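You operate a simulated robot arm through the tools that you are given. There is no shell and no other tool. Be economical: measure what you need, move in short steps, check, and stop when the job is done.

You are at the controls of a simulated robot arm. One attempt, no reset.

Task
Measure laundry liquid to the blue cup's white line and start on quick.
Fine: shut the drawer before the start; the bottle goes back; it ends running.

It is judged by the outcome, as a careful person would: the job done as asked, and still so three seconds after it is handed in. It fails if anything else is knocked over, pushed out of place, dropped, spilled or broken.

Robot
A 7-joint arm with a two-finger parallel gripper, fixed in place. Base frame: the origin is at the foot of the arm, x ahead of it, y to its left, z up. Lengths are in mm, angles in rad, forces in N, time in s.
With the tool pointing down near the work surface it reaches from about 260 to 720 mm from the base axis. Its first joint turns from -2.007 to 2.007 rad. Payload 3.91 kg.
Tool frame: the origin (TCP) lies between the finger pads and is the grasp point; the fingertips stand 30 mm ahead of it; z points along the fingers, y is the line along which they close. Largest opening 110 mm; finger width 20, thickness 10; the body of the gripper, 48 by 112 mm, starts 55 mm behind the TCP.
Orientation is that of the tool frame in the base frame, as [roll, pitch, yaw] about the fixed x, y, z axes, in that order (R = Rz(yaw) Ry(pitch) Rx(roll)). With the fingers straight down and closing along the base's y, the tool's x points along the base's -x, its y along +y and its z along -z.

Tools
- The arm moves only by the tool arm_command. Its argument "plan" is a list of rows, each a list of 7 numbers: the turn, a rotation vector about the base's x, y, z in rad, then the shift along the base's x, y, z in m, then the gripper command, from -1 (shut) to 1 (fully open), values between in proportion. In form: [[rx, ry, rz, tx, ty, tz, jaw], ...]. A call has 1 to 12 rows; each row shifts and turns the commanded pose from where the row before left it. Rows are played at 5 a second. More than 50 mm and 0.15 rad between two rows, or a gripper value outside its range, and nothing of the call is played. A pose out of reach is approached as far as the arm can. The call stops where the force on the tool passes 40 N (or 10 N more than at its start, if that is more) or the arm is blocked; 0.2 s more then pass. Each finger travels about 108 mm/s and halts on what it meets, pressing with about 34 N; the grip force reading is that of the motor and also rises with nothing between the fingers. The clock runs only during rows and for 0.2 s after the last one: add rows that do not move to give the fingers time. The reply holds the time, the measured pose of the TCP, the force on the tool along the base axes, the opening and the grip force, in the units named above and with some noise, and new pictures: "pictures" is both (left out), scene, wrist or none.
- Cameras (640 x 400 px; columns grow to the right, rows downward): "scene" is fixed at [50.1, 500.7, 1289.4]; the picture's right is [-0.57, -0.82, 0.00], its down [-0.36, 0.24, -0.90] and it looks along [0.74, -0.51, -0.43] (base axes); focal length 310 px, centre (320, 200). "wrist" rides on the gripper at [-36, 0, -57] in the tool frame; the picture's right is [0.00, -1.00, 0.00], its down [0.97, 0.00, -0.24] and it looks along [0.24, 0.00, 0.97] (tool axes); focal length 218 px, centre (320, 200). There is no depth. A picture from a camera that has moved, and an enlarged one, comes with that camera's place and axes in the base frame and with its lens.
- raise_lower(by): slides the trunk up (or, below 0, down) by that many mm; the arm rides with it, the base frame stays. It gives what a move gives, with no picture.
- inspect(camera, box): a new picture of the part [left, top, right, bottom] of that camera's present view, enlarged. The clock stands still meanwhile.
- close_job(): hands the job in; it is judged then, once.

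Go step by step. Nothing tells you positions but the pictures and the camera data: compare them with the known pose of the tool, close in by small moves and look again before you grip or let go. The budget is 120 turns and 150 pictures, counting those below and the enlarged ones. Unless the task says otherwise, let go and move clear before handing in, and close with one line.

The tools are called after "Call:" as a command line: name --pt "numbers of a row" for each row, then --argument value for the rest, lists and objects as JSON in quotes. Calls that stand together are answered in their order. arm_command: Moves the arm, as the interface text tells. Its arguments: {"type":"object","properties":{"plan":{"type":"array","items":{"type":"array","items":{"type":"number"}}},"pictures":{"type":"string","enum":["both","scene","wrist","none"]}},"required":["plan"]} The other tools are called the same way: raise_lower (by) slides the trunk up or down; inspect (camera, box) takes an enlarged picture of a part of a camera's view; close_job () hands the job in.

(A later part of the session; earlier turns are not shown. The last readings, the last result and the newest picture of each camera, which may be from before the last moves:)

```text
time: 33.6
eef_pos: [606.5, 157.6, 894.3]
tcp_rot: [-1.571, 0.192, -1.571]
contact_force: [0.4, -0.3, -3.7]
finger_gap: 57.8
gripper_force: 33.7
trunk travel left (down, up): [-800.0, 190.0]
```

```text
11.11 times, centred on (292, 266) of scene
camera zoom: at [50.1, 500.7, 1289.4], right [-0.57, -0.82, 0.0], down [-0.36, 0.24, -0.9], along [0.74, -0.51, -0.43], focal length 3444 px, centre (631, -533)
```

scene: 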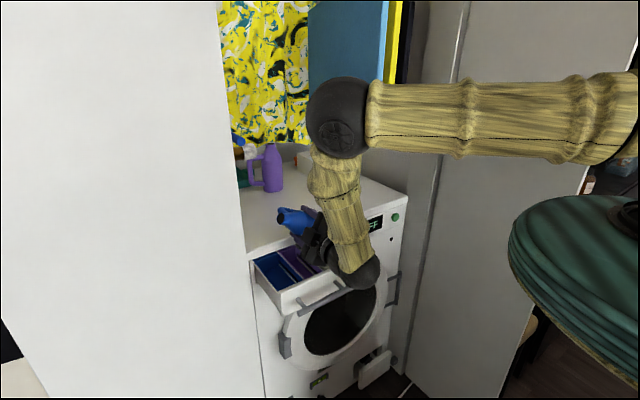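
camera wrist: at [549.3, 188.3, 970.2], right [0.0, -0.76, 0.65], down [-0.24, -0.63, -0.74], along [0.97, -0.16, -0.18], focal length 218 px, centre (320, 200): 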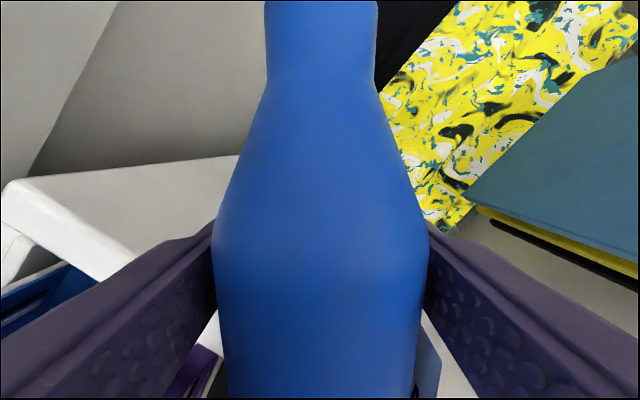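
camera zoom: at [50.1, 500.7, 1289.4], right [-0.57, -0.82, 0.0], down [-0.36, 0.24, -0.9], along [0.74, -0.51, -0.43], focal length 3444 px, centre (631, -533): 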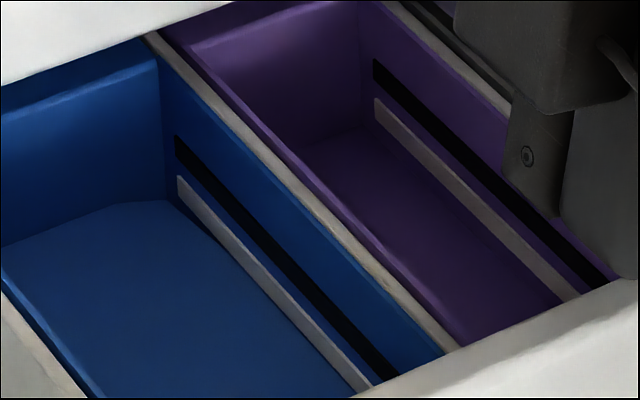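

The surface now just meets the lower edge of the white line. A hair more will bring it to mid-line.

Call:
arm_command --pt "-0.013 0 0 0 0 0 -1" --pt "0 0 0 0 0 0 -1" --pt "0 0 0 0 0 0 -1" --pt "0 0 0 0 0 0 -1" --pt "0 0 0 0 0 0 -1" --pt "0 0 0 0 0 0 -1" --pictures "none"

Call:
inspect --camera "scene" --box '[278, 248, 306, 284]'

```text
time: 35.0
eef_pos: [604.7, 157.2, 893.8]
tcp_rot: [-1.571, 0.178, -1.572]
contact_force: [0.1, -0.6, -3.9]
finger_gap: 57.8
gripper_force: 33.5
trunk travel left (down, up): [-800.0, 190.0]
```

```text
11.11 times, centred on (292, 266) of scene
camera zoom: at [50.1, 500.7, 1289.4], right [-0.57, -0.82, 0.0], down [-0.36, 0.24, -0.9], along [0.74, -0.51, -0.43], focal length 3444 px, centre (631, -533)
```

zoom: 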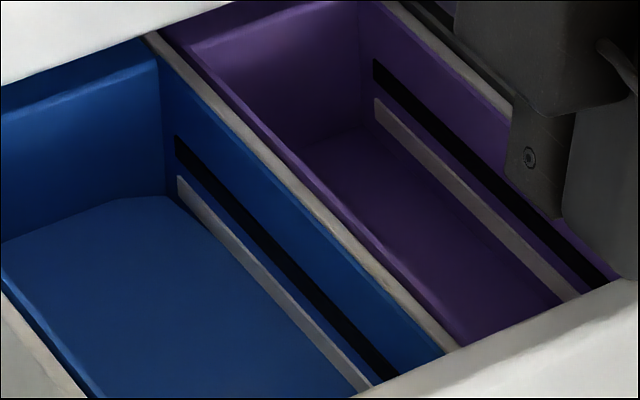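

Call:
inspect --camera "scene" --box '[276, 256, 296, 270]'

```text
16.00 times, centred on (286, 263) of scene
camera zoom: at [50.1, 500.7, 1289.4], right [-0.57, -0.82, 0.0], down [-0.36, 0.24, -0.9], along [0.74, -0.51, -0.43], focal length 4959 px, centre (864, -808)
```

zoom: 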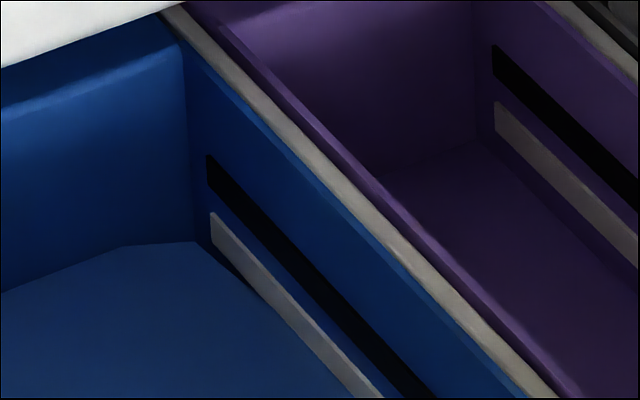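

In the middle of the cup the surface already cuts into the lower third of the white line. One more tiny nudge should centre it.

Call:
arm_command --pt "-0.007 0 0 0 0 0 -1" --pt "0 0 0 0 0 0 -1" --pt "0 0 0 0 0 0 -1" --pt "0 0 0 0 0 0 -1" --pt "0 0 0 0 0 0 -1" --pictures "none"

Call:
inspect --camera "scene" --box '[276, 256, 306, 276]'

```text
time: 36.2
eef_pos: [606.8, 157.3, 893.1]
tcp_rot: [-1.571, 0.17, -1.573]
contact_force: [0.2, -0.7, -5.3]
finger_gap: 57.8
gripper_force: 33.9
trunk travel left (down, up): [-800.0, 190.0]
```

```text
16.00 times, centred on (291, 266) of scene
camera zoom: at [50.1, 500.7, 1289.4], right [-0.57, -0.82, 0.0], down [-0.36, 0.24, -0.9], along [0.74, -0.51, -0.43], focal length 4959 px, centre (784, -856)
```

zoom: 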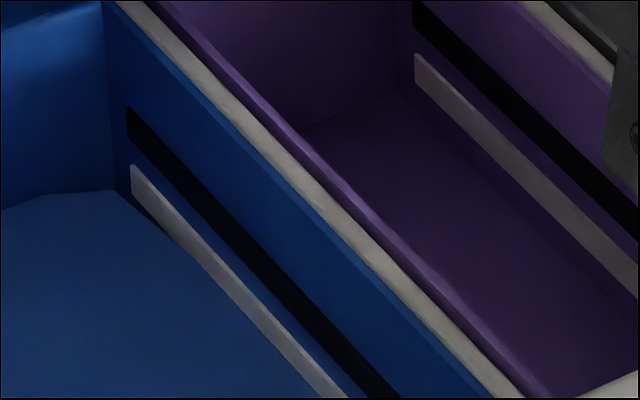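

The surface sits within the white line, so I stop here. I'll untilt the bottle smoothly, reversing the path.

Call:
arm_command --pt "0.1 0 0 0 0 0.006 -1" --pt "0.14 0 0 0 0 0.01 -1" --pt "0.14 0 0 0 0 0.015 -1" --pt "0.14 0 0 0 0 0.015 -1" --pt "0.14 0 0 0 0 0.015 -1" --pt "0.14 0 0 0 0 0.015 -1" --pt "0.14 0 0 0 0 0.015 -1" --pt "0.14 0 0 0 0 0.01 -1" --pt "0.14 0 0 0 0 0.01 -1" --pt "0.14 0 0 0 0 0.006 -1" --pt "0.035 0 0 0 0 0 -1" --pt "0 0 0 0 0 0 -1"

Call:
inspect --camera "scene" --box '[245, 225, 345, 310]'

```text
time: 38.8
eef_pos: [605.8, 158.1, 1011.6]
tcp_rot: [-2.019, 1.566, -2.023]
contact_force: [0.0, 0.2, -4.3]
finger_gap: 57.9
gripper_force: 33.7
trunk travel left (down, up): [-800.0, 190.0]
camera wrist: at [549.1, 156.7, 1046.4], right [0.0, -1.0, 0.0], down [-0.24, 0.0, -0.97], along [0.97, 0.0, -0.24], focal length 218 px, centre (320, 200)
```

scene: 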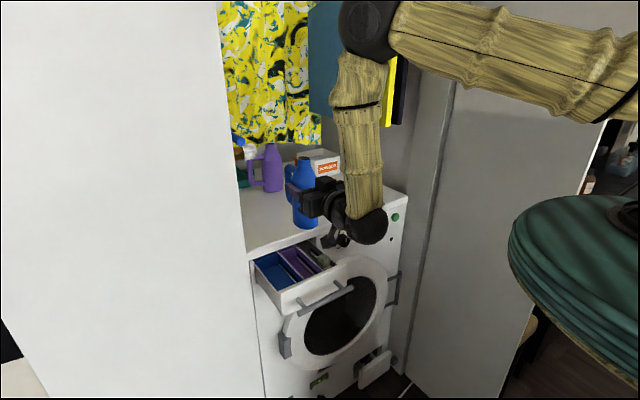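
wrist: 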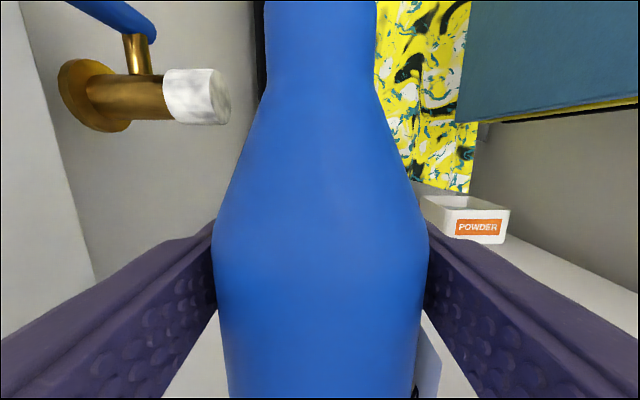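

```text
4.71 times, centred on (295, 268) of scene
camera zoom: at [50.1, 500.7, 1289.4], right [-0.57, -0.82, 0.0], down [-0.36, 0.24, -0.9], along [0.74, -0.51, -0.43], focal length 1458 px, centre (438, -118)
```

zoom: 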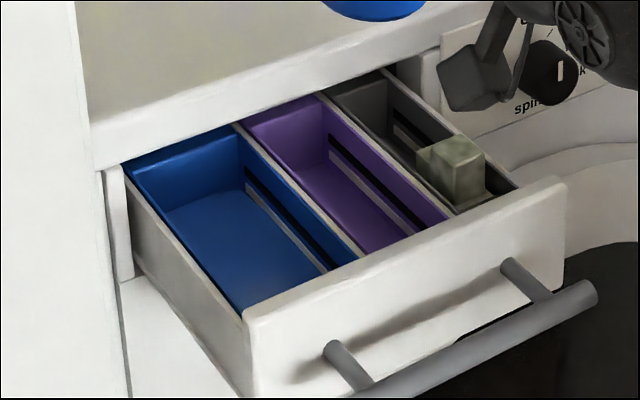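

Call:
inspect --camera "scene" --box '[286, 260, 316, 282]'

```text
16.00 times, centred on (301, 271) of scene
camera zoom: at [50.1, 500.7, 1289.4], right [-0.57, -0.82, 0.0], down [-0.36, 0.24, -0.9], along [0.74, -0.51, -0.43], focal length 4959 px, centre (624, -936)
```

zoom: 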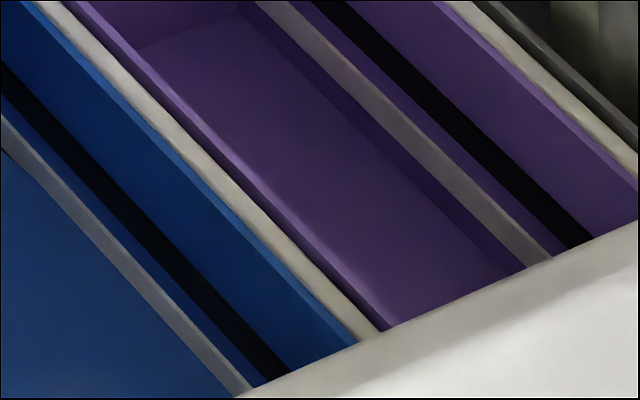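

The blue line is about a third covered while the purple one shows in full, so the level is on the line. I'll carry the bottle back to its spot.

Call:
arm_command --pt "0 0 0 0.01 -0.006 0 -1" --pt "0 0 0 0.02 -0.013 0 -1" --pt "0 0 0 0.02 -0.013 0 -1" --pt "0 0 0 0.02 -0.013 0 -1" --pt "0 0 0 0.02 -0.013 0 -1" --pt "0 0 0 0.02 -0.013 0 -1" --pt "0 0 0 0.016 -0.007 0 -1" --pt "0 0 0 0 0 -0.02 -1" --pt "0 0 0 0 0 -0.02 -1" --pt "0 0 0 0 0 -0.012 -1" --pt "0 0 0 0 0 0 -1"

```text
time: 41.2
eef_pos: [732.1, 80.7, 958.0]
tcp_rot: [-1.932, 1.567, -1.934]
contact_force: [0.9, -0.2, -3.6]
finger_gap: 58.0
gripper_force: 33.7
trunk travel left (down, up): [-800.0, 190.0]
camera wrist: at [675.8, 78.9, 993.4], right [0.0, -1.0, 0.0], down [-0.24, 0.0, -0.97], along [0.97, 0.0, -0.24], focal length 218 px, centre (320, 200)
```

scene: 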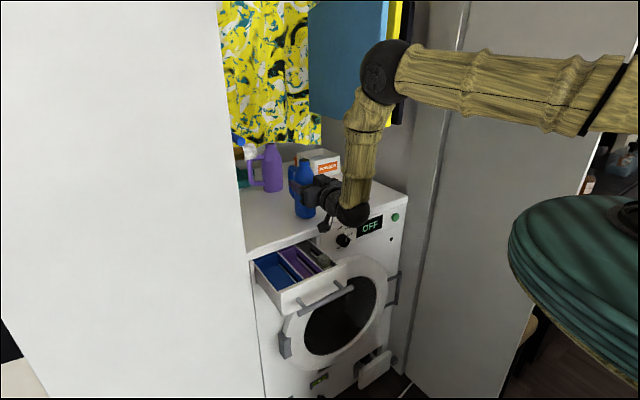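
wrist: 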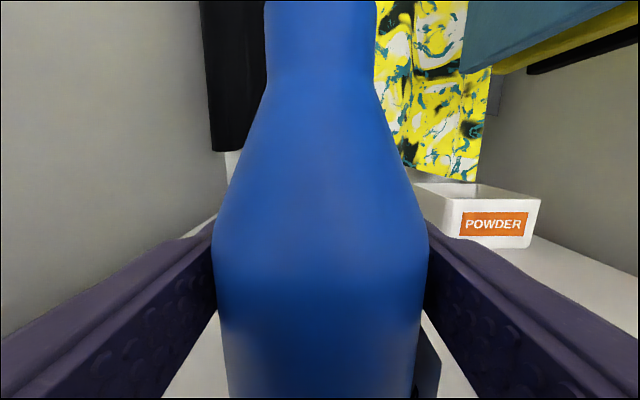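

The bottle is over its original place, about 9 mm up. I'll lower it gently until the force reading shows contact.

Call:
arm_command --pt "0 0 0 0 0 -0.004 -1" --pt "0 0 0 0 0 -0.003 -1" --pt "0 0 0 0 0 -0.002 -1" --pt "0 0 0 0 0 0 -1" --pictures "none"

```text
time: 42.2
eef_pos: [732.1, 79.5, 949.4]
tcp_rot: [-1.958, 1.566, -1.96]
contact_force: [0.2, 0.8, -4.0]
finger_gap: 58.0
gripper_force: 34.0
trunk travel left (down, up): [-800.0, 190.0]
```

Call:
arm_command --pt "0 0 0 0 0 -0.001 -1" --pt "0 0 0 0 0 -0.001 -1" --pt "0 0 0 0 0 0 -1" --pictures "none"

```text
time: 43.0
eef_pos: [731.2, 79.4, 949.4]
tcp_rot: [-1.038, 1.565, -1.037]
contact_force: [1.4, -1.0, 7.2]
finger_gap: 57.8
gripper_force: 34.2
trunk travel left (down, up): [-800.0, 190.0]
```

The bottle is in contact with the top. I'll release it and back away straight.

Call:
arm_command --pt "0 0 0 0 0 0.0005 -0.2" --pt "0 0 0 0 0 0 0.4" --pt "0 0 0 0 0 0 0.6" --pt "0 0 0 0 0 0 0.6" --pt "0 0 0 -0.03 0 0 0.6" --pt "0 0 0 -0.04 0 0 0.6" --pt "0 0 0 -0.04 0 0 0.6" --pt "0 0 0 -0.04 0 0 0.6"

```text
time: 44.8
eef_pos: [581.0, 79.2, 948.9]
tcp_rot: [-1.779, 1.567, -1.779]
contact_force: [-1.0, 0.7, -0.5]
finger_gap: 87.8
gripper_force: 0.1
trunk travel left (down, up): [-800.0, 190.0]
camera wrist: at [524.2, 78.6, 984.4], right [0.0, -1.0, 0.0], down [-0.24, 0.0, -0.97], along [0.97, 0.0, -0.24], focal length 218 px, centre (320, 200)
```

scene: 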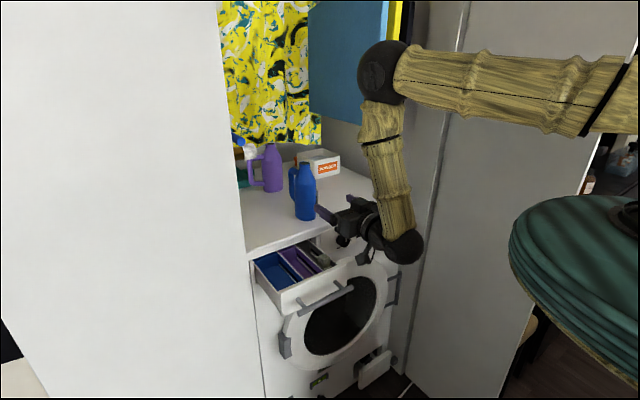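
wrist: 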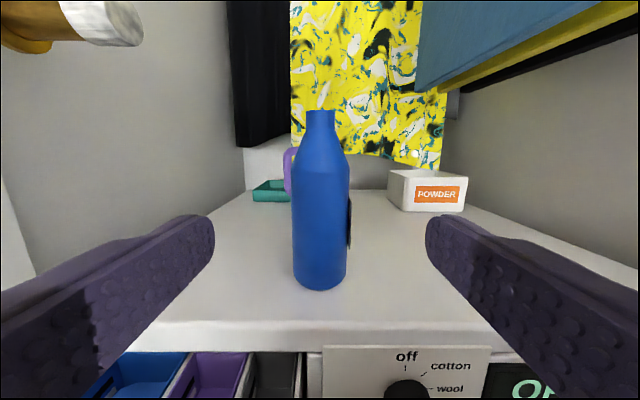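

The bottle is back and standing. Next I close the fingers and lower them in front of the drawer face, above the handle bar, to push the drawer shut.

Call:
arm_command --pt "0 0 0 -0.03 0.02 0 0" --pt "0 0 0 -0.03 0.025 0 -1" --pt "0 0 0 -0.03 0.025 0 -1" --pt "0 0 0 -0.02 0.025 -0.02 -1" --pt "0 0 0 -0.006 0.01 -0.04 -1" --pt "0 0 0 0 0 -0.04 -1" --pt "0 0 0 0 0 0 -1"

```text
time: 46.4
eef_pos: [464.4, 185.5, 847.6]
tcp_rot: [-1.798, 1.564, -1.795]
contact_force: [-0.2, -0.6, -0.3]
finger_gap: 0.3
gripper_force: 33.6
trunk travel left (down, up): [-800.0, 190.0]
camera wrist: at [406.8, 184.6, 883.5], right [0.0, -1.0, 0.0], down [-0.24, 0.0, -0.97], along [0.97, 0.0, -0.24], focal length 218 px, centre (320, 200)
```

scene: 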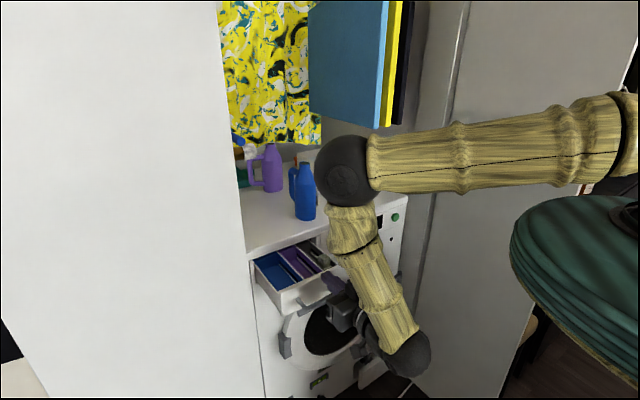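
wrist: 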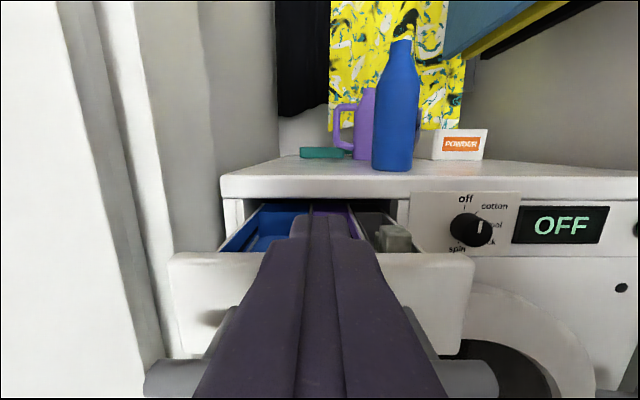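

The drawer face spans z 750–818. I'll lower to z 803 and push gently.

Call:
arm_command --pt "0 0 0 0 0 -0.025 -1" --pt "0 0 0 0 0 -0.019 -1" --pt "0 0 0 0.01 0 0 -1" --pt "0 0 0 0.01 0 0 -1" --pt "0 0 0 0.01 0 0 -1" --pt "0 0 0 0.015 0 0 -1" --pt "0 0 0 0.015 0 0 -1" --pt "0 0 0 0.015 0 0 -1" --pt "0 0 0 0 0 0 -1"

```text
time: 48.4
eef_pos: [540.2, 183.4, 804.8]
tcp_rot: [-1.888, 1.564, -1.888]
contact_force: [-0.1, 0.1, -0.5]
finger_gap: 0.0
gripper_force: 34.5
trunk travel left (down, up): [-800.0, 190.0]
camera wrist: at [484.3, 183.1, 840.2], right [0.0, -1.0, 0.0], down [-0.24, 0.0, -0.97], along [0.97, 0.0, -0.24], focal length 218 px, centre (320, 200)
```

scene: 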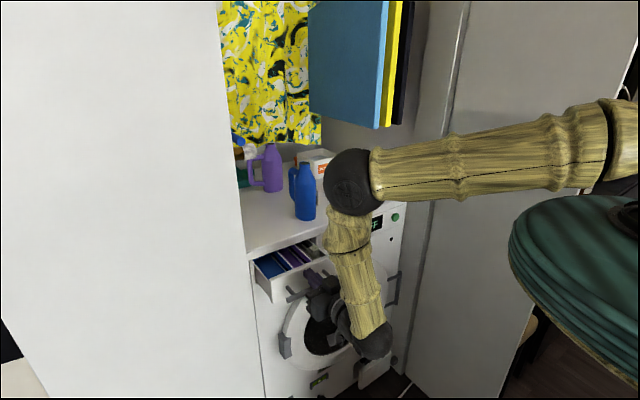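
wrist: 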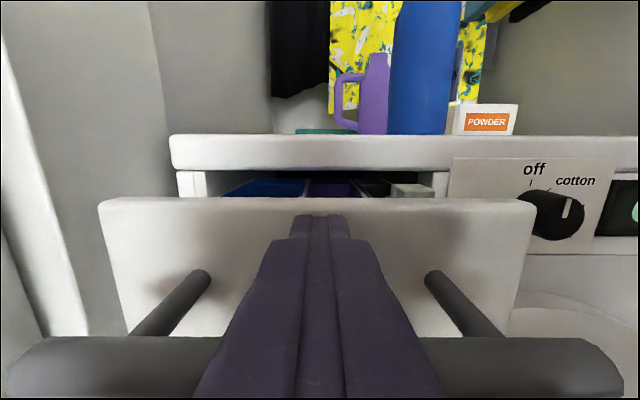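

The drawer is sliding in. I'll keep pushing.

Call:
arm_command --pt "0 0 0 0.015 0 0 -1" --pt "0 0 0 0.015 0 0 -1" --pt "0 0 0 0.015 0 0 -1" --pt "0 0 0 0.012 0 0 -1" --pt "0 0 0 0.01 0 0 -1" --pt "0 0 0 0.008 0 0 -1" --pt "0 0 0 0.006 0 0 -1" --pt "0 0 0 0 0 0 -1"

```text
time: 50.2
eef_pos: [620.1, 184.7, 805.9]
tcp_rot: [-1.98, 1.566, -1.982]
contact_force: [-19.4, -2.0, 0.8]
finger_gap: 0.0
gripper_force: 34.0
trunk travel left (down, up): [-800.0, 190.0]
camera wrist: at [562.4, 183.5, 840.0], right [0.0, -1.0, 0.0], down [-0.24, 0.0, -0.97], along [0.97, 0.0, -0.24], focal length 218 px, centre (320, 200)
```

scene: 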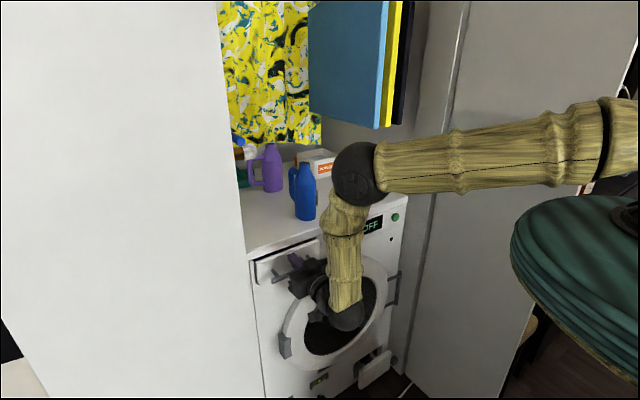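
wrist: 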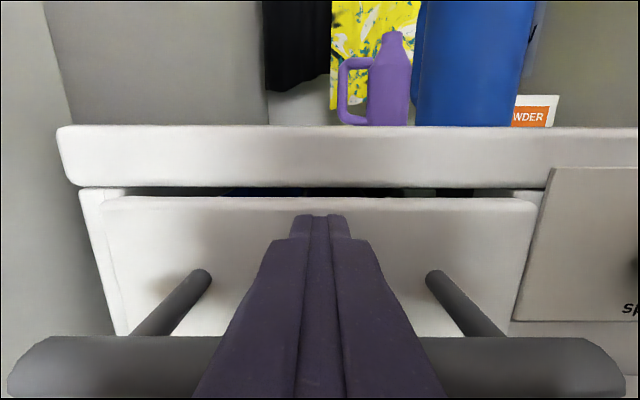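

There is 19 N of resistance now. I'll push slightly more to see whether this is the end stop.

Call:
arm_command --pt "0 0 0 0.003 0 0 -1" --pt "0 0 0 0.003 0 0 -1" --pt "0 0 0 0 0 0 -1" --pictures "none"

Call:
inspect --camera "wrist" --box '[50, 110, 570, 350]'

Call:
inspect --camera "scene" --box '[240, 220, 350, 300]'

```text
time: 50.7
eef_pos: [619.3, 183.6, 805.1]
tcp_rot: [-1.994, 1.565, -1.995]
contact_force: [-23.9, -4.1, 11.8]
finger_gap: 0.2
gripper_force: 33.9
trunk travel left (down, up): [-800.0, 190.0]
stopped in row 2: the force on the tool passed its limit (the readings are from after the stop); the commanded pose is now the measured one
```

```text
1.23 times, centred on (310, 230) of wrist
camera zoom: at [562.4, 183.5, 840.0], right [0.0, -1.0, 0.01], down [-0.24, -0.01, -0.97], along [0.97, 0.0, -0.24], focal length 269 px, centre (332, 163)
```

zoom: 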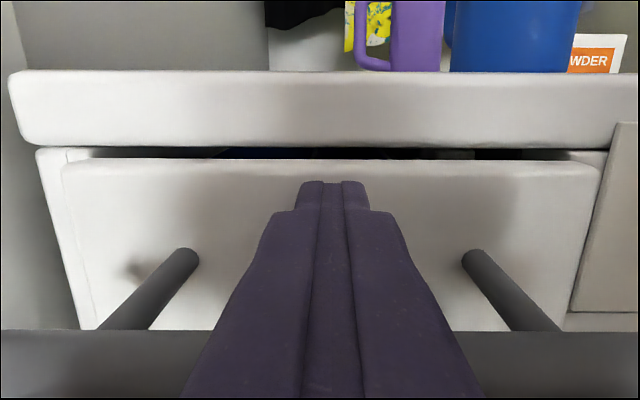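

```text
5.00 times, centred on (295, 260) of scene
camera zoom: at [50.1, 500.7, 1289.4], right [-0.57, -0.82, 0.0], down [-0.36, 0.24, -0.9], along [0.74, -0.51, -0.43], focal length 1550 px, centre (445, -100)
```

zoom: 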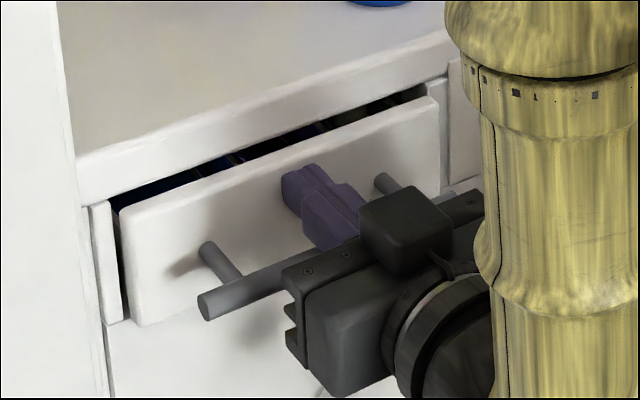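

The drawer stopped at about the same place it was first found ajar, at 24 N. The pale block standing up in the third compartment may be what blocks it, so I'll zoom in there before forcing anything.

Call:
arm_command --pt "0 0 0 -0.03 0 0 -1" --pt "0 0 0 -0.03 0 0.04 -1" --pt "0 0 0 -0.03 -0.02 0.04 -1" --pt "0 0 0 -0.01 -0.03 0.03 -1" --pt "0 0 0 0 -0.03 0.02 -1" --pt "0 0 0 0 0 0 -1" --pictures "wrist"

Call:
inspect --camera "wrist" --box '[200, 220, 420, 360]'

```text
refused: row 3 steps farther than a row can; nothing moved
```

```text
2.86 times, centred on (310, 290) of wrist
camera zoom: at [562.4, 183.5, 840.0], right [0.0, -1.0, 0.01], down [-0.24, -0.01, -0.97], along [0.97, 0.0, -0.24], focal length 624 px, centre (349, -57)
```

zoom: 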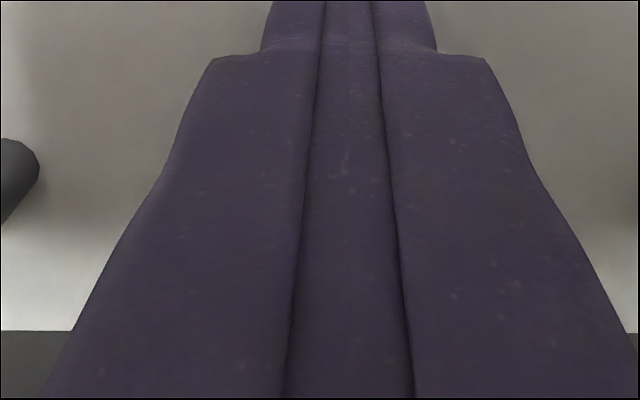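

I'll back off, roll the gripper so the fingers close vertically, and re-grip the bar from the front to reopen the drawer.

Call:
arm_command --pt "0 0 0 -0.03 0 0 -1" --pt "0 0 0 -0.03 0 0 -0.5" --pt "-0.15 0 0 -0.03 0 0 -0.27" --pt "-0.15 0 0 0 0 -0.003 -0.27" --pt "-0.15 0 0 0 0 -0.003 -0.27" --pt "-0.15 0 0 0 0 -0.003 -0.27" --pt "-0.15 0 0 0 0 -0.003 -0.27" --pt "-0.15 0 0 0 0 -0.003 -0.27" --pt "-0.15 0 0 0 0 -0.003 -0.27" --pt "-0.15 0 0 0 0 -0.003 -0.27" --pt "-0.15 0 0 0 0 -0.003 -0.27" --pt "-0.15 0 0 0 0 -0.002 -0.27" --pictures "none"

Call:
arm_command --pt "-0.07 0 0 0 0 0 -0.27" --pt "0 0 0 0 0 0 -0.27"

```text
time: 53.3
eef_pos: [537.2, 183.8, 779.3]
tcp_rot: [-1.565, 0.067, -1.582]
contact_force: [0.1, -0.2, -0.8]
finger_gap: 40.3
gripper_force: 0.0
trunk travel left (down, up): [-800.0, 190.0]
```

```text
time: 53.9
eef_pos: [538.7, 182.6, 781.8]
tcp_rot: [-1.563, 0.003, -1.591]
contact_force: [0.9, -0.3, -0.1]
finger_gap: 40.3
gripper_force: 0.0
trunk travel left (down, up): [-800.0, 190.0]
camera wrist: at [482.7, 217.6, 780.3], right [-0.01, 0.0, 1.0], down [-0.26, -0.97, 0.0], along [0.97, -0.26, 0.01], focal length 218 px, centre (320, 200)
```

scene: 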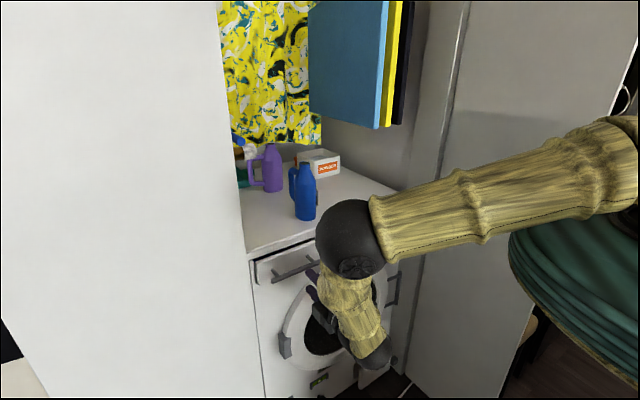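
wrist: 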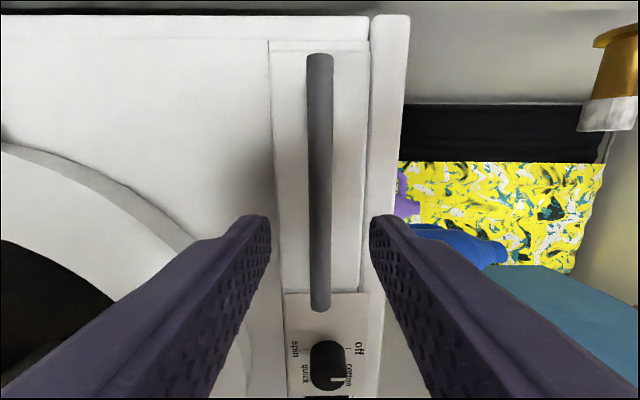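

The bar is centred between the fingers. I'll advance, grip and pull out.

Call:
arm_command --pt "0 0 0 0.03 0 0 -0.27" --pt "0 0 0 0.03 0 -0.001 -0.27" --pt "0 0 0 0.003 0 0 -0.27" --pt "0 0 0 0 0 0 -1" --pt "0 0 0 0 0 0 -1" --pt "0 0 0 -0.01 0 0 -1" --pt "0 0 0 -0.02 0 0 -1" --pt "0 0 0 -0.02 0 0 -1" --pt "0 0 0 -0.02 0 0 -1" --pt "0 0 0 -0.02 0 0 -1" --pt "0 0 0 -0.015 0 0 -1" --pt "0 0 0 0 0 0 -1"

Call:
inspect --camera "scene" --box '[240, 220, 350, 300]'

```text
time: 55.2
eef_pos: [595.1, 184.7, 782.0]
tcp_rot: [-1.549, 0.0, -1.575]
contact_force: [3.6, -7.9, 14.5]
finger_gap: 13.6
gripper_force: 45.0
trunk travel left (down, up): [-800.0, 190.0]
stopped in row 6: the force on the tool passed its limit (the readings are from after the stop); the commanded pose is now the measured one
camera wrist: at [538.6, 219.9, 779.9], right [-0.02, 0.0, 1.0], down [-0.24, -0.97, 0.0], along [0.97, -0.24, 0.02], focal length 218 px, centre (320, 200)
```

scene: 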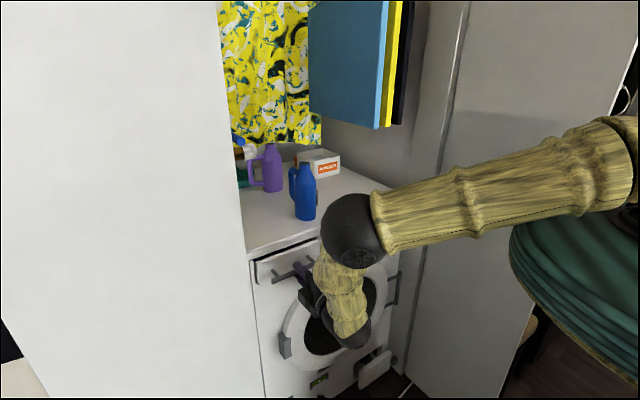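
wrist: 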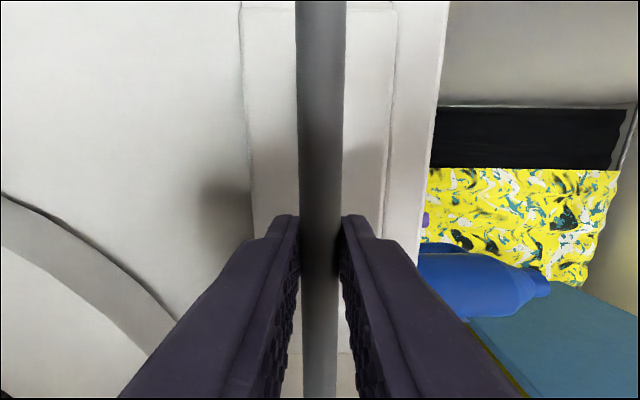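

```text
5.00 times, centred on (295, 260) of scene
camera zoom: at [50.1, 500.7, 1289.4], right [-0.57, -0.82, 0.0], down [-0.36, 0.24, -0.9], along [0.74, -0.51, -0.43], focal length 1550 px, centre (445, -100)
```

zoom: 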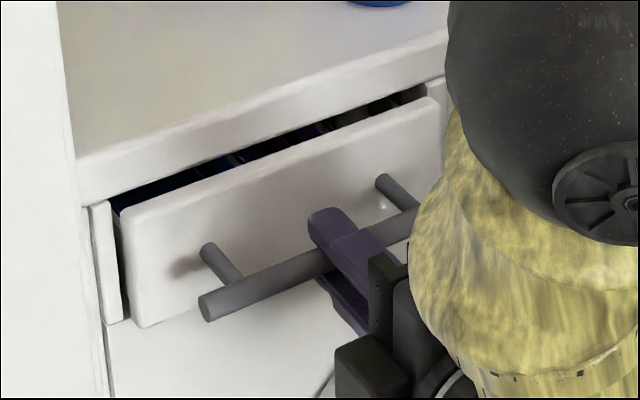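

The grip is on, but a force spike stopped the pull. I'll let it settle, then pull in smaller steps.

Call:
arm_command --pt "0 0 0 0 0 -0.001 -1" --pt "0 0 0 -0.004 0 0 -1" --pt "0 0 0 -0.006 0 0 -1" --pt "0 0 0 -0.01 0 0 -1" --pt "0 0 0 -0.015 0 0 -1" --pt "0 0 0 -0.015 0 0 -1" --pt "0 0 0 -0.015 0 0 -1" --pt "0 0 0 -0.015 0 0 -1" --pt "0 0 0 -0.015 0 0 -1" --pt "0 0 0 0 0 0 -1" --pictures "none"

Call:
inspect --camera "scene" --box '[240, 220, 350, 300]'

```text
time: 57.1
eef_pos: [524.7, 183.8, 783.2]
tcp_rot: [-1.562, 0.017, -1.589]
contact_force: [1.2, 12.6, -25.9]
finger_gap: 14.0
gripper_force: 45.4
trunk travel left (down, up): [-800.0, 190.0]
stopped in row 9: the force on the tool passed its limit (the readings are from after the stop); the commanded pose is now the measured one
```

```text
5.00 times, centred on (295, 260) of scene
camera zoom: at [50.1, 500.7, 1289.4], right [-0.57, -0.82, 0.0], down [-0.36, 0.24, -0.9], along [0.74, -0.51, -0.43], focal length 1550 px, centre (445, -100)
```

zoom: 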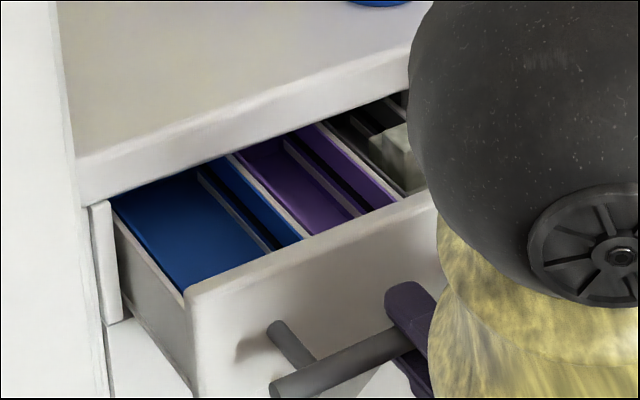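

The drawer is open by about 70 mm. I'll release, rise and look into the third compartment.

Call:
arm_command --pt "0 0 0 0 0 0 -0.27" --pt "0 0 0 0 0 0 -0.27" --pt "0 0 0 -0.03 0 0 -0.27" --pt "0 0 0 -0.03 0 0 -0.27" --pt "0.15 0 0 0 -0.005 0.04 -0.27" --pt "0.15 0 0 0 -0.005 0.04 -0.27" --pt "0.15 0 0 0 -0.005 0.04 -0.27" --pt "0.15 0 0 0 -0.005 0.03 -0.27" --pt "0.15 0 0 0.01 -0.005 0.03 0" --pt "0.15 0 0 0.01 -0.005 0.02 0.5" --pt "0.15 0 0 0.01 -0.005 0 0.5" --pt "0.15 0 0 0.01 -0.005 0 0.5" --pictures "none"

Call:
arm_command --pt "0.15 0.0 0 0.01 -0.01 0 0.5" --pt "0.15 0.0 0 0.01 -0.01 0 0.5" --pt "0.07 0.1 0 0.01 -0.01 0.01 0.5" --pt "0 0.15 0 0.01 -0.01 0.01 0.5" --pt "0 0.15 0 0.01 -0.01 0.01 0.5" --pt "0 0.15 0 0.01 0 0.01 0.5" --pt "0 0.15 0 0.01 0 0.01 0.5" --pt "0 0 0 0 0 0 0.5"

```text
time: 59.7
eef_pos: [502.3, 141.9, 986.8]
tcp_rot: [-1.616, 1.215, -1.635]
contact_force: [0.5, 0.1, 0.7]
finger_gap: 82.4
gripper_force: 0.0
trunk travel left (down, up): [-800.0, 190.0]
```

```text
time: 61.5
eef_pos: [572.5, 93.0, 1035.3]
tcp_rot: [-3.139, 0.848, 3.127]
contact_force: [-0.3, -0.4, -0.3]
finger_gap: 82.3
gripper_force: 0.0
trunk travel left (down, up): [-800.0, 190.0]
camera wrist: at [554.3, 90.9, 1099.1], right [-0.02, -1.0, 0.0], down [-0.82, 0.01, -0.57], along [0.57, -0.01, -0.82], focal length 218 px, centre (320, 200)
```

scene: 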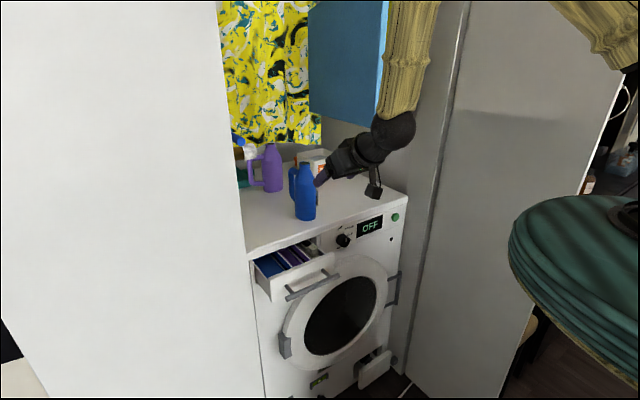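
wrist: 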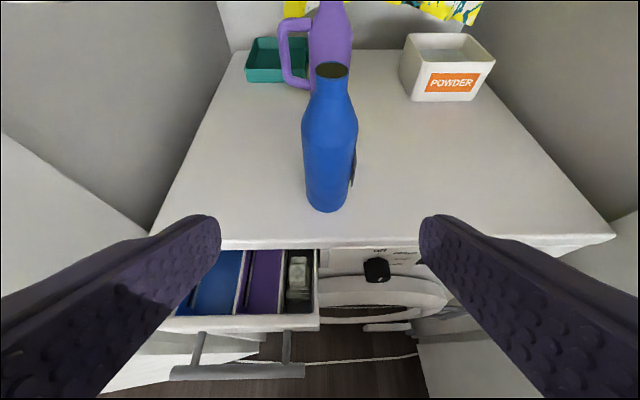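

Call:
inspect --camera "wrist" --box '[235, 240, 325, 320]'

Call:
inspect --camera "scene" --box '[280, 230, 340, 285]'

```text
5.00 times, centred on (280, 280) of wrist
camera zoom: at [554.3, 90.9, 1099.1], right [-0.02, -1.0, 0.0], down [-0.82, 0.01, -0.57], along [0.57, -0.01, -0.82], focal length 1091 px, centre (520, -200)
```

zoom: 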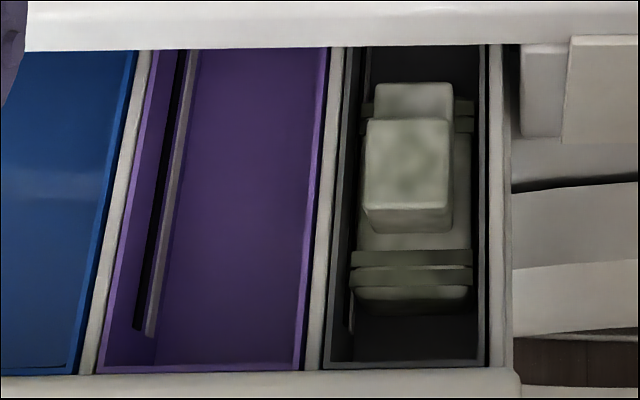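

```text
7.27 times, centred on (310, 258) of scene
camera zoom: at [50.1, 500.7, 1289.4], right [-0.57, -0.82, 0.0], down [-0.36, 0.24, -0.9], along [0.74, -0.51, -0.43], focal length 2254 px, centre (393, -218)
```

zoom: 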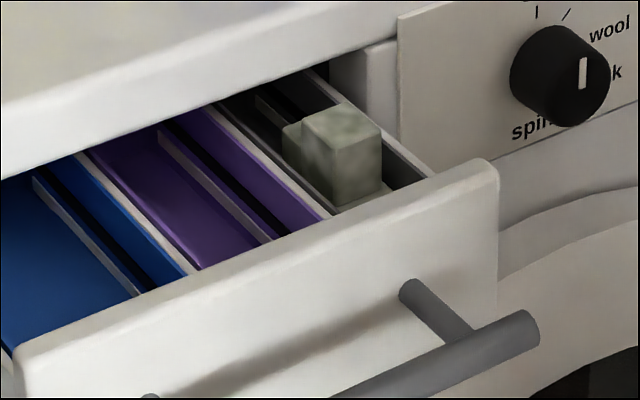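

The third compartment holds a mottled block strapped or stacked on a base, with its top at about (639, 118, 814). I'll get closer and look straight down to see what it is and whether it blocks the drawer.

Call:
arm_command --pt "0 0.14 0 0 0.005 -0.01 0.5" --pt "0 0.14 0 0 0.005 -0.01 0.5" --pt "0 0.14 0 0 0.005 -0.01 0.5" --pt "0 0.14 0 0 0.005 -0.01 0.5" --pt "0 0.14 0 0 0.005 -0.01 0.5" --pt "0 0.02 0 0 0.005 -0.02 0.5" --pt "0 0 0 0 0 -0.02 0.5" --pt "0 0 0 0 0 0 0.5" --pictures "wrist"

Call:
inspect --camera "wrist" --box '[260, 130, 380, 220]'

```text
time: 63.3
eef_pos: [572.6, 121.6, 945.5]
tcp_rot: [-3.129, 0.127, 3.13]
contact_force: [0.2, 0.3, 0.1]
finger_gap: 82.4
gripper_force: 0.0
trunk travel left (down, up): [-800.0, 190.0]
camera wrist: at [601.3, 120.8, 1005.5], right [-0.01, -1.0, 0.01], down [-0.99, 0.02, 0.11], along [-0.11, -0.01, -0.99], focal length 218 px, centre (320, 200)
```

wrist: 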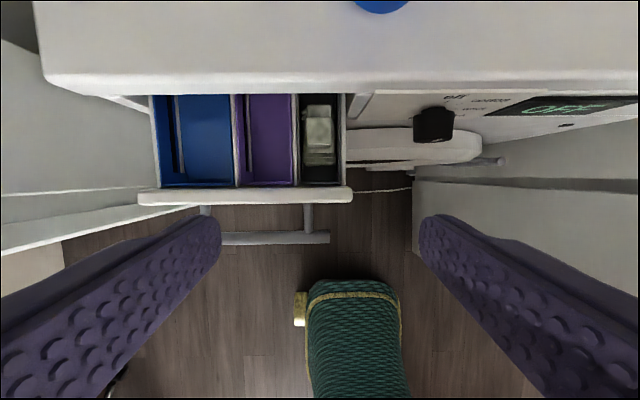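

```text
4.44 times, centred on (320, 175) of wrist
camera zoom: at [601.3, 120.8, 1005.5], right [-0.01, -1.0, 0.01], down [-0.99, 0.02, 0.11], along [-0.11, -0.01, -0.99], focal length 970 px, centre (320, 311)
```

zoom: 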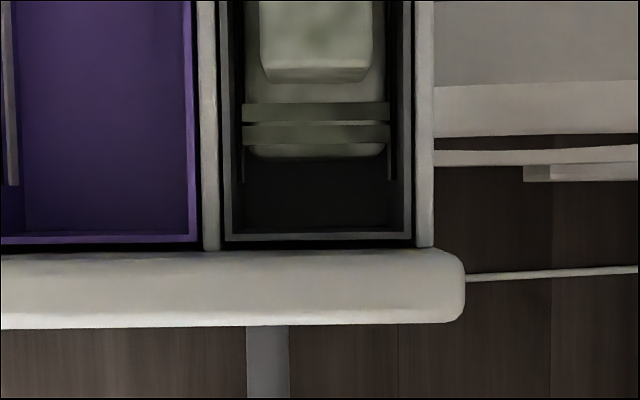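

Call:
inspect --camera "wrist" --box '[285, 85, 365, 170]'

Call:
inspect --camera "wrist" --box '[140, 80, 300, 200]'

Call:
inspect --camera "scene" --box '[300, 235, 330, 260]'

```text
4.71 times, centred on (325, 128) of wrist
camera zoom: at [601.3, 120.8, 1005.5], right [-0.01, -1.0, 0.01], down [-0.99, 0.02, 0.11], along [-0.11, -0.01, -0.99], focal length 1027 px, centre (296, 541)
```

zoom: 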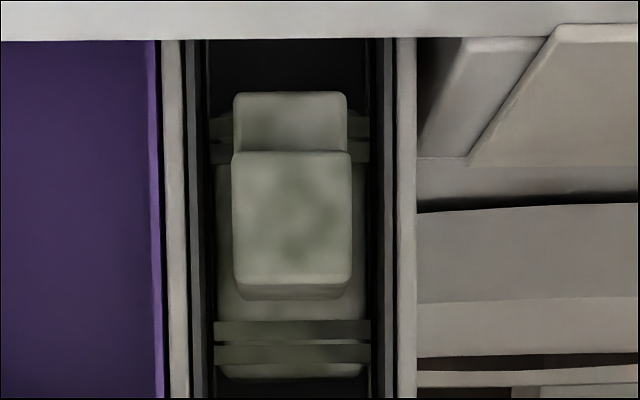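

```text
3.33 times, centred on (220, 140) of wrist
camera zoom: at [601.3, 120.8, 1005.5], right [-0.01, -1.0, 0.01], down [-0.99, 0.02, 0.11], along [-0.11, -0.01, -0.99], focal length 728 px, centre (653, 400)
```

zoom: 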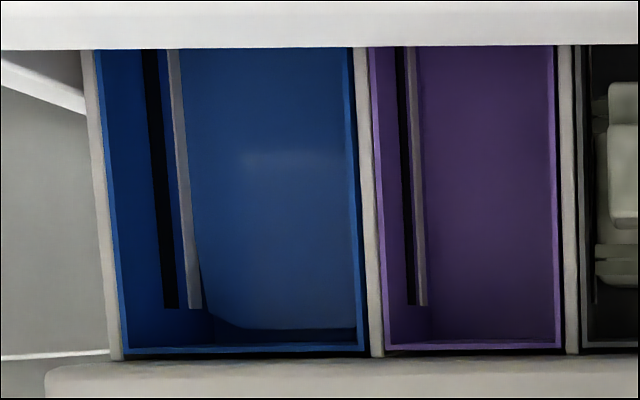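

```text
16.00 times, centred on (315, 248) of scene
camera zoom: at [50.1, 500.7, 1289.4], right [-0.57, -0.82, 0.0], down [-0.36, 0.24, -0.9], along [0.74, -0.51, -0.43], focal length 4959 px, centre (400, -560)
```

zoom: 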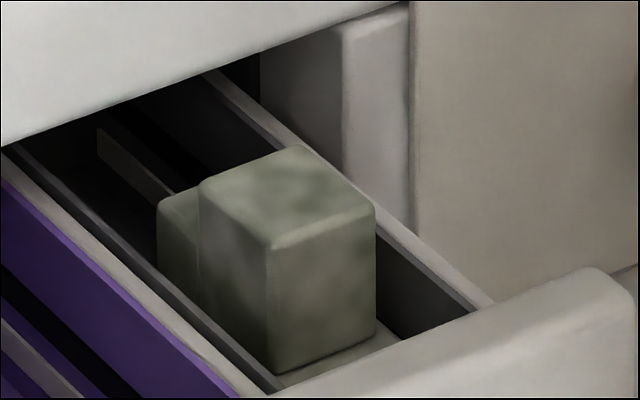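

The block is small, sits centred, and did not move when the drawer hit the stop. It has 50 mm of free space in front, so it is a fixed insert and not a jam. The stop matches the drawer's first position within about 3 mm, so that was the closed end stop. I'll point the gripper forward again to shut the drawer.

Call:
arm_command --pt "0 -0.144 0 -0.012 0.006 0 0" --pt "0 -0.144 0 -0.012 0.006 0 -1" --pt "0 -0.144 0 -0.012 0.006 0 -1" --pt "0 -0.144 0 -0.012 0.006 0 -1" --pt "0 -0.144 0 -0.012 0.006 -0.01 -1" --pt "0 -0.144 0 -0.012 0.006 -0.015 -1" --pt "0 -0.144 0 -0.012 0.006 -0.015 -1" --pt "0 -0.144 0 -0.012 0.006 -0.02 -1" --pt "0 -0.144 0 -0.012 0.008 -0.02 -1" --pt "0 -0.144 0 -0.012 0.008 -0.02 -1" --pt "0 0 0 0 0 0 -1"

```text
time: 65.7
eef_pos: [451.7, 185.6, 846.3]
tcp_rot: [1.687, 1.56, 1.675]
contact_force: [0.1, 0.3, -0.2]
finger_gap: 0.0
gripper_force: 34.0
trunk travel left (down, up): [-800.0, 190.0]
camera wrist: at [395.8, 185.0, 880.7], right [-0.01, -1.0, -0.01], down [-0.24, 0.01, -0.97], along [0.97, -0.01, -0.24], focal length 218 px, centre (320, 200)
```

scene: 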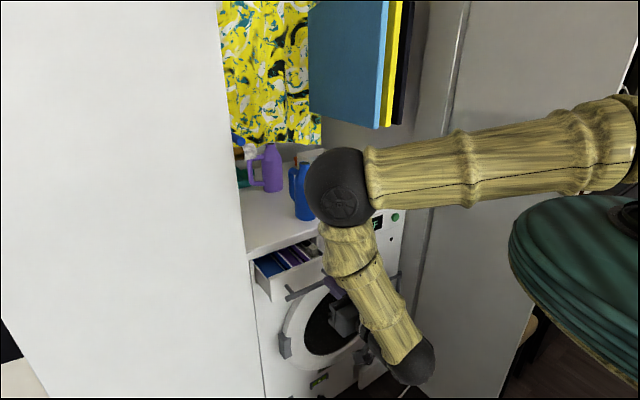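
wrist: 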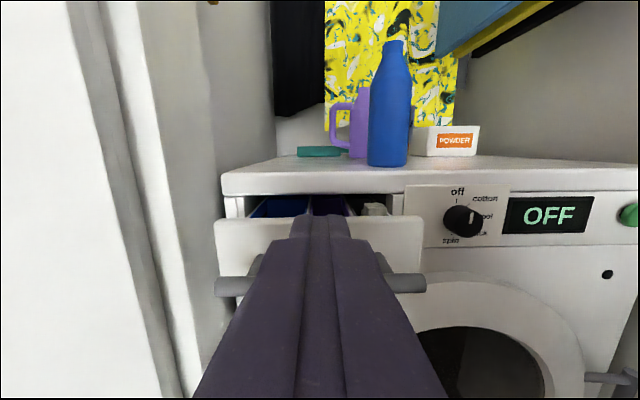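

Call:
arm_command --pt "0 0 0 0 0 -0.04 -1" --pt "0 0 0 0.035 0 0 -1" --pt "0 0 0 0.035 0 0 -1" --pt "0 0 0 0.012 0 0 -1" --pt "0 0 0 0.012 0 0 -1" --pt "0 0 0 0.015 0 0 -1" --pt "0 0 0 0.015 0 0 -1" --pt "0 0 0 0.015 0 0 -1" --pt "0 0 0 0.012 0 0 -1" --pt "0 0 0 0.01 0 0 -1" --pt "0 0 0 0.006 0 0 -1" --pt "0 0 0 0.004 0 0 -1" --pictures "wrist"

```text
time: 68.3
eef_pos: [619.8, 185.8, 804.7]
tcp_rot: [1.933, 1.558, 1.915]
contact_force: [-31.9, -4.0, 4.5]
finger_gap: 0.0
gripper_force: 33.9
trunk travel left (down, up): [-800.0, 190.0]
camera wrist: at [562.5, 184.8, 840.8], right [-0.01, -1.0, -0.01], down [-0.24, 0.01, -0.97], along [0.97, -0.01, -0.24], focal length 218 px, centre (320, 200)
```

wrist: 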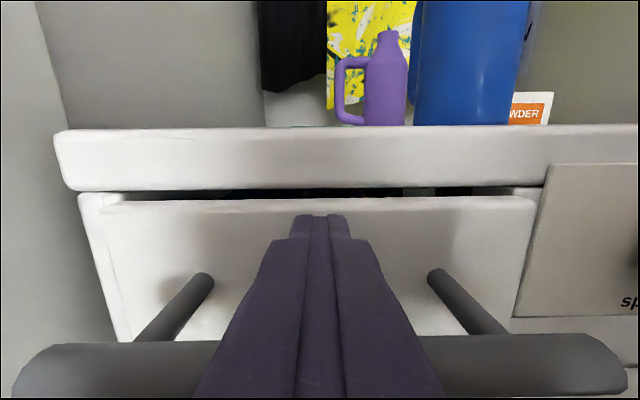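

The drawer is at the same firm stop, so it is shut. Next I back off and look squarely at the knob, at about (645, 7, 791).

Call:
arm_command --pt "0 0 0 -0.03 0 0 -1" --pt "0 0 0 -0.04 0 0 -1" --pt "0 0 0 -0.03 -0.03 0 -0.5" --pt "0 0 0 -0.02 -0.04 0 0" --pt "0 0 0 0 -0.045 0 0" --pt "0 0 0 0 -0.045 0 0" --pt "0 0 0 0 -0.018 -0.004 0" --pt "0 0 0 0 0 0 0"

Call:
inspect --camera "wrist" --box '[260, 120, 420, 240]'

Call:
inspect --camera "scene" --box '[240, 190, 420, 300]'

```text
time: 70.1
eef_pos: [503.4, 7.8, 802.0]
tcp_rot: [1.83, 1.559, 1.817]
contact_force: [-0.3, 0.1, 0.2]
finger_gap: 54.9
gripper_force: 0.1
trunk travel left (down, up): [-800.0, 190.0]
camera wrist: at [447.3, 6.8, 836.4], right [-0.01, -1.0, -0.01], down [-0.24, 0.01, -0.97], along [0.97, -0.01, -0.24], focal length 218 px, centre (320, 200)
```

scene: 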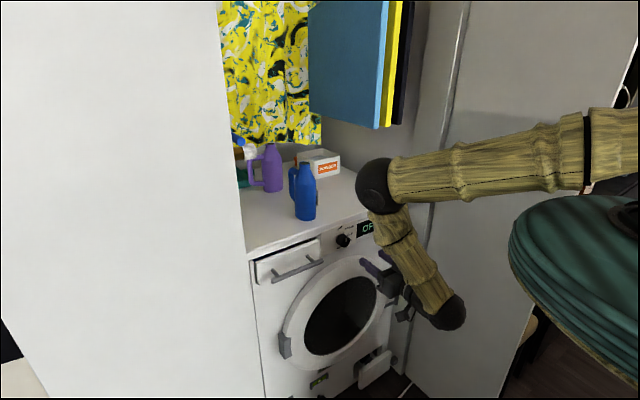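
wrist: 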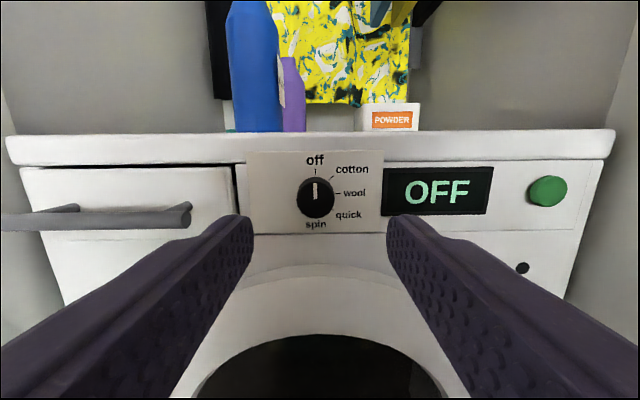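

```text
3.33 times, centred on (340, 180) of wrist
camera zoom: at [447.3, 6.8, 836.4], right [-0.01, -1.0, -0.01], down [-0.24, 0.01, -0.97], along [0.97, -0.01, -0.24], focal length 728 px, centre (253, 267)
```

zoom: 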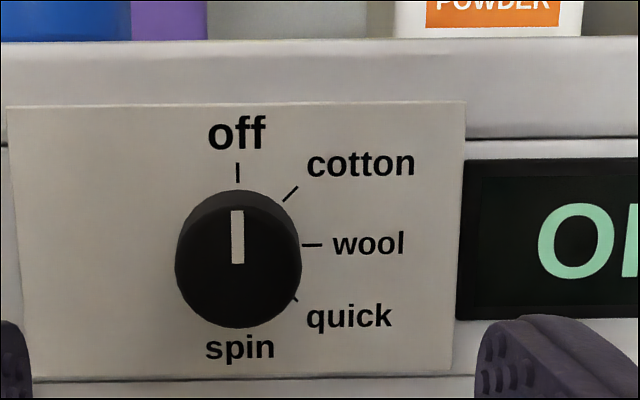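

```text
3.56 times, centred on (330, 245) of scene
camera zoom: at [50.1, 500.7, 1289.4], right [-0.57, -0.82, 0.0], down [-0.36, 0.24, -0.9], along [0.74, -0.51, -0.43], focal length 1102 px, centre (284, 40)
```

zoom: 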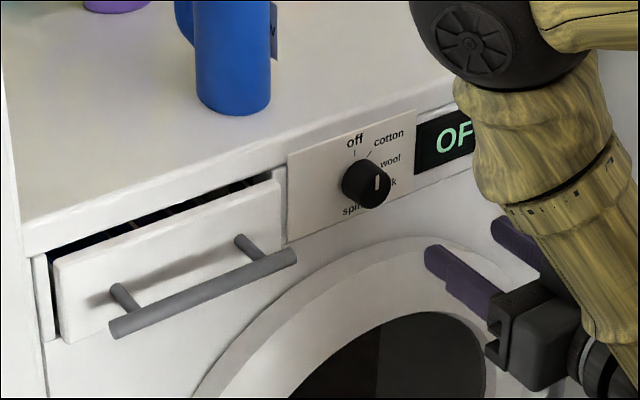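

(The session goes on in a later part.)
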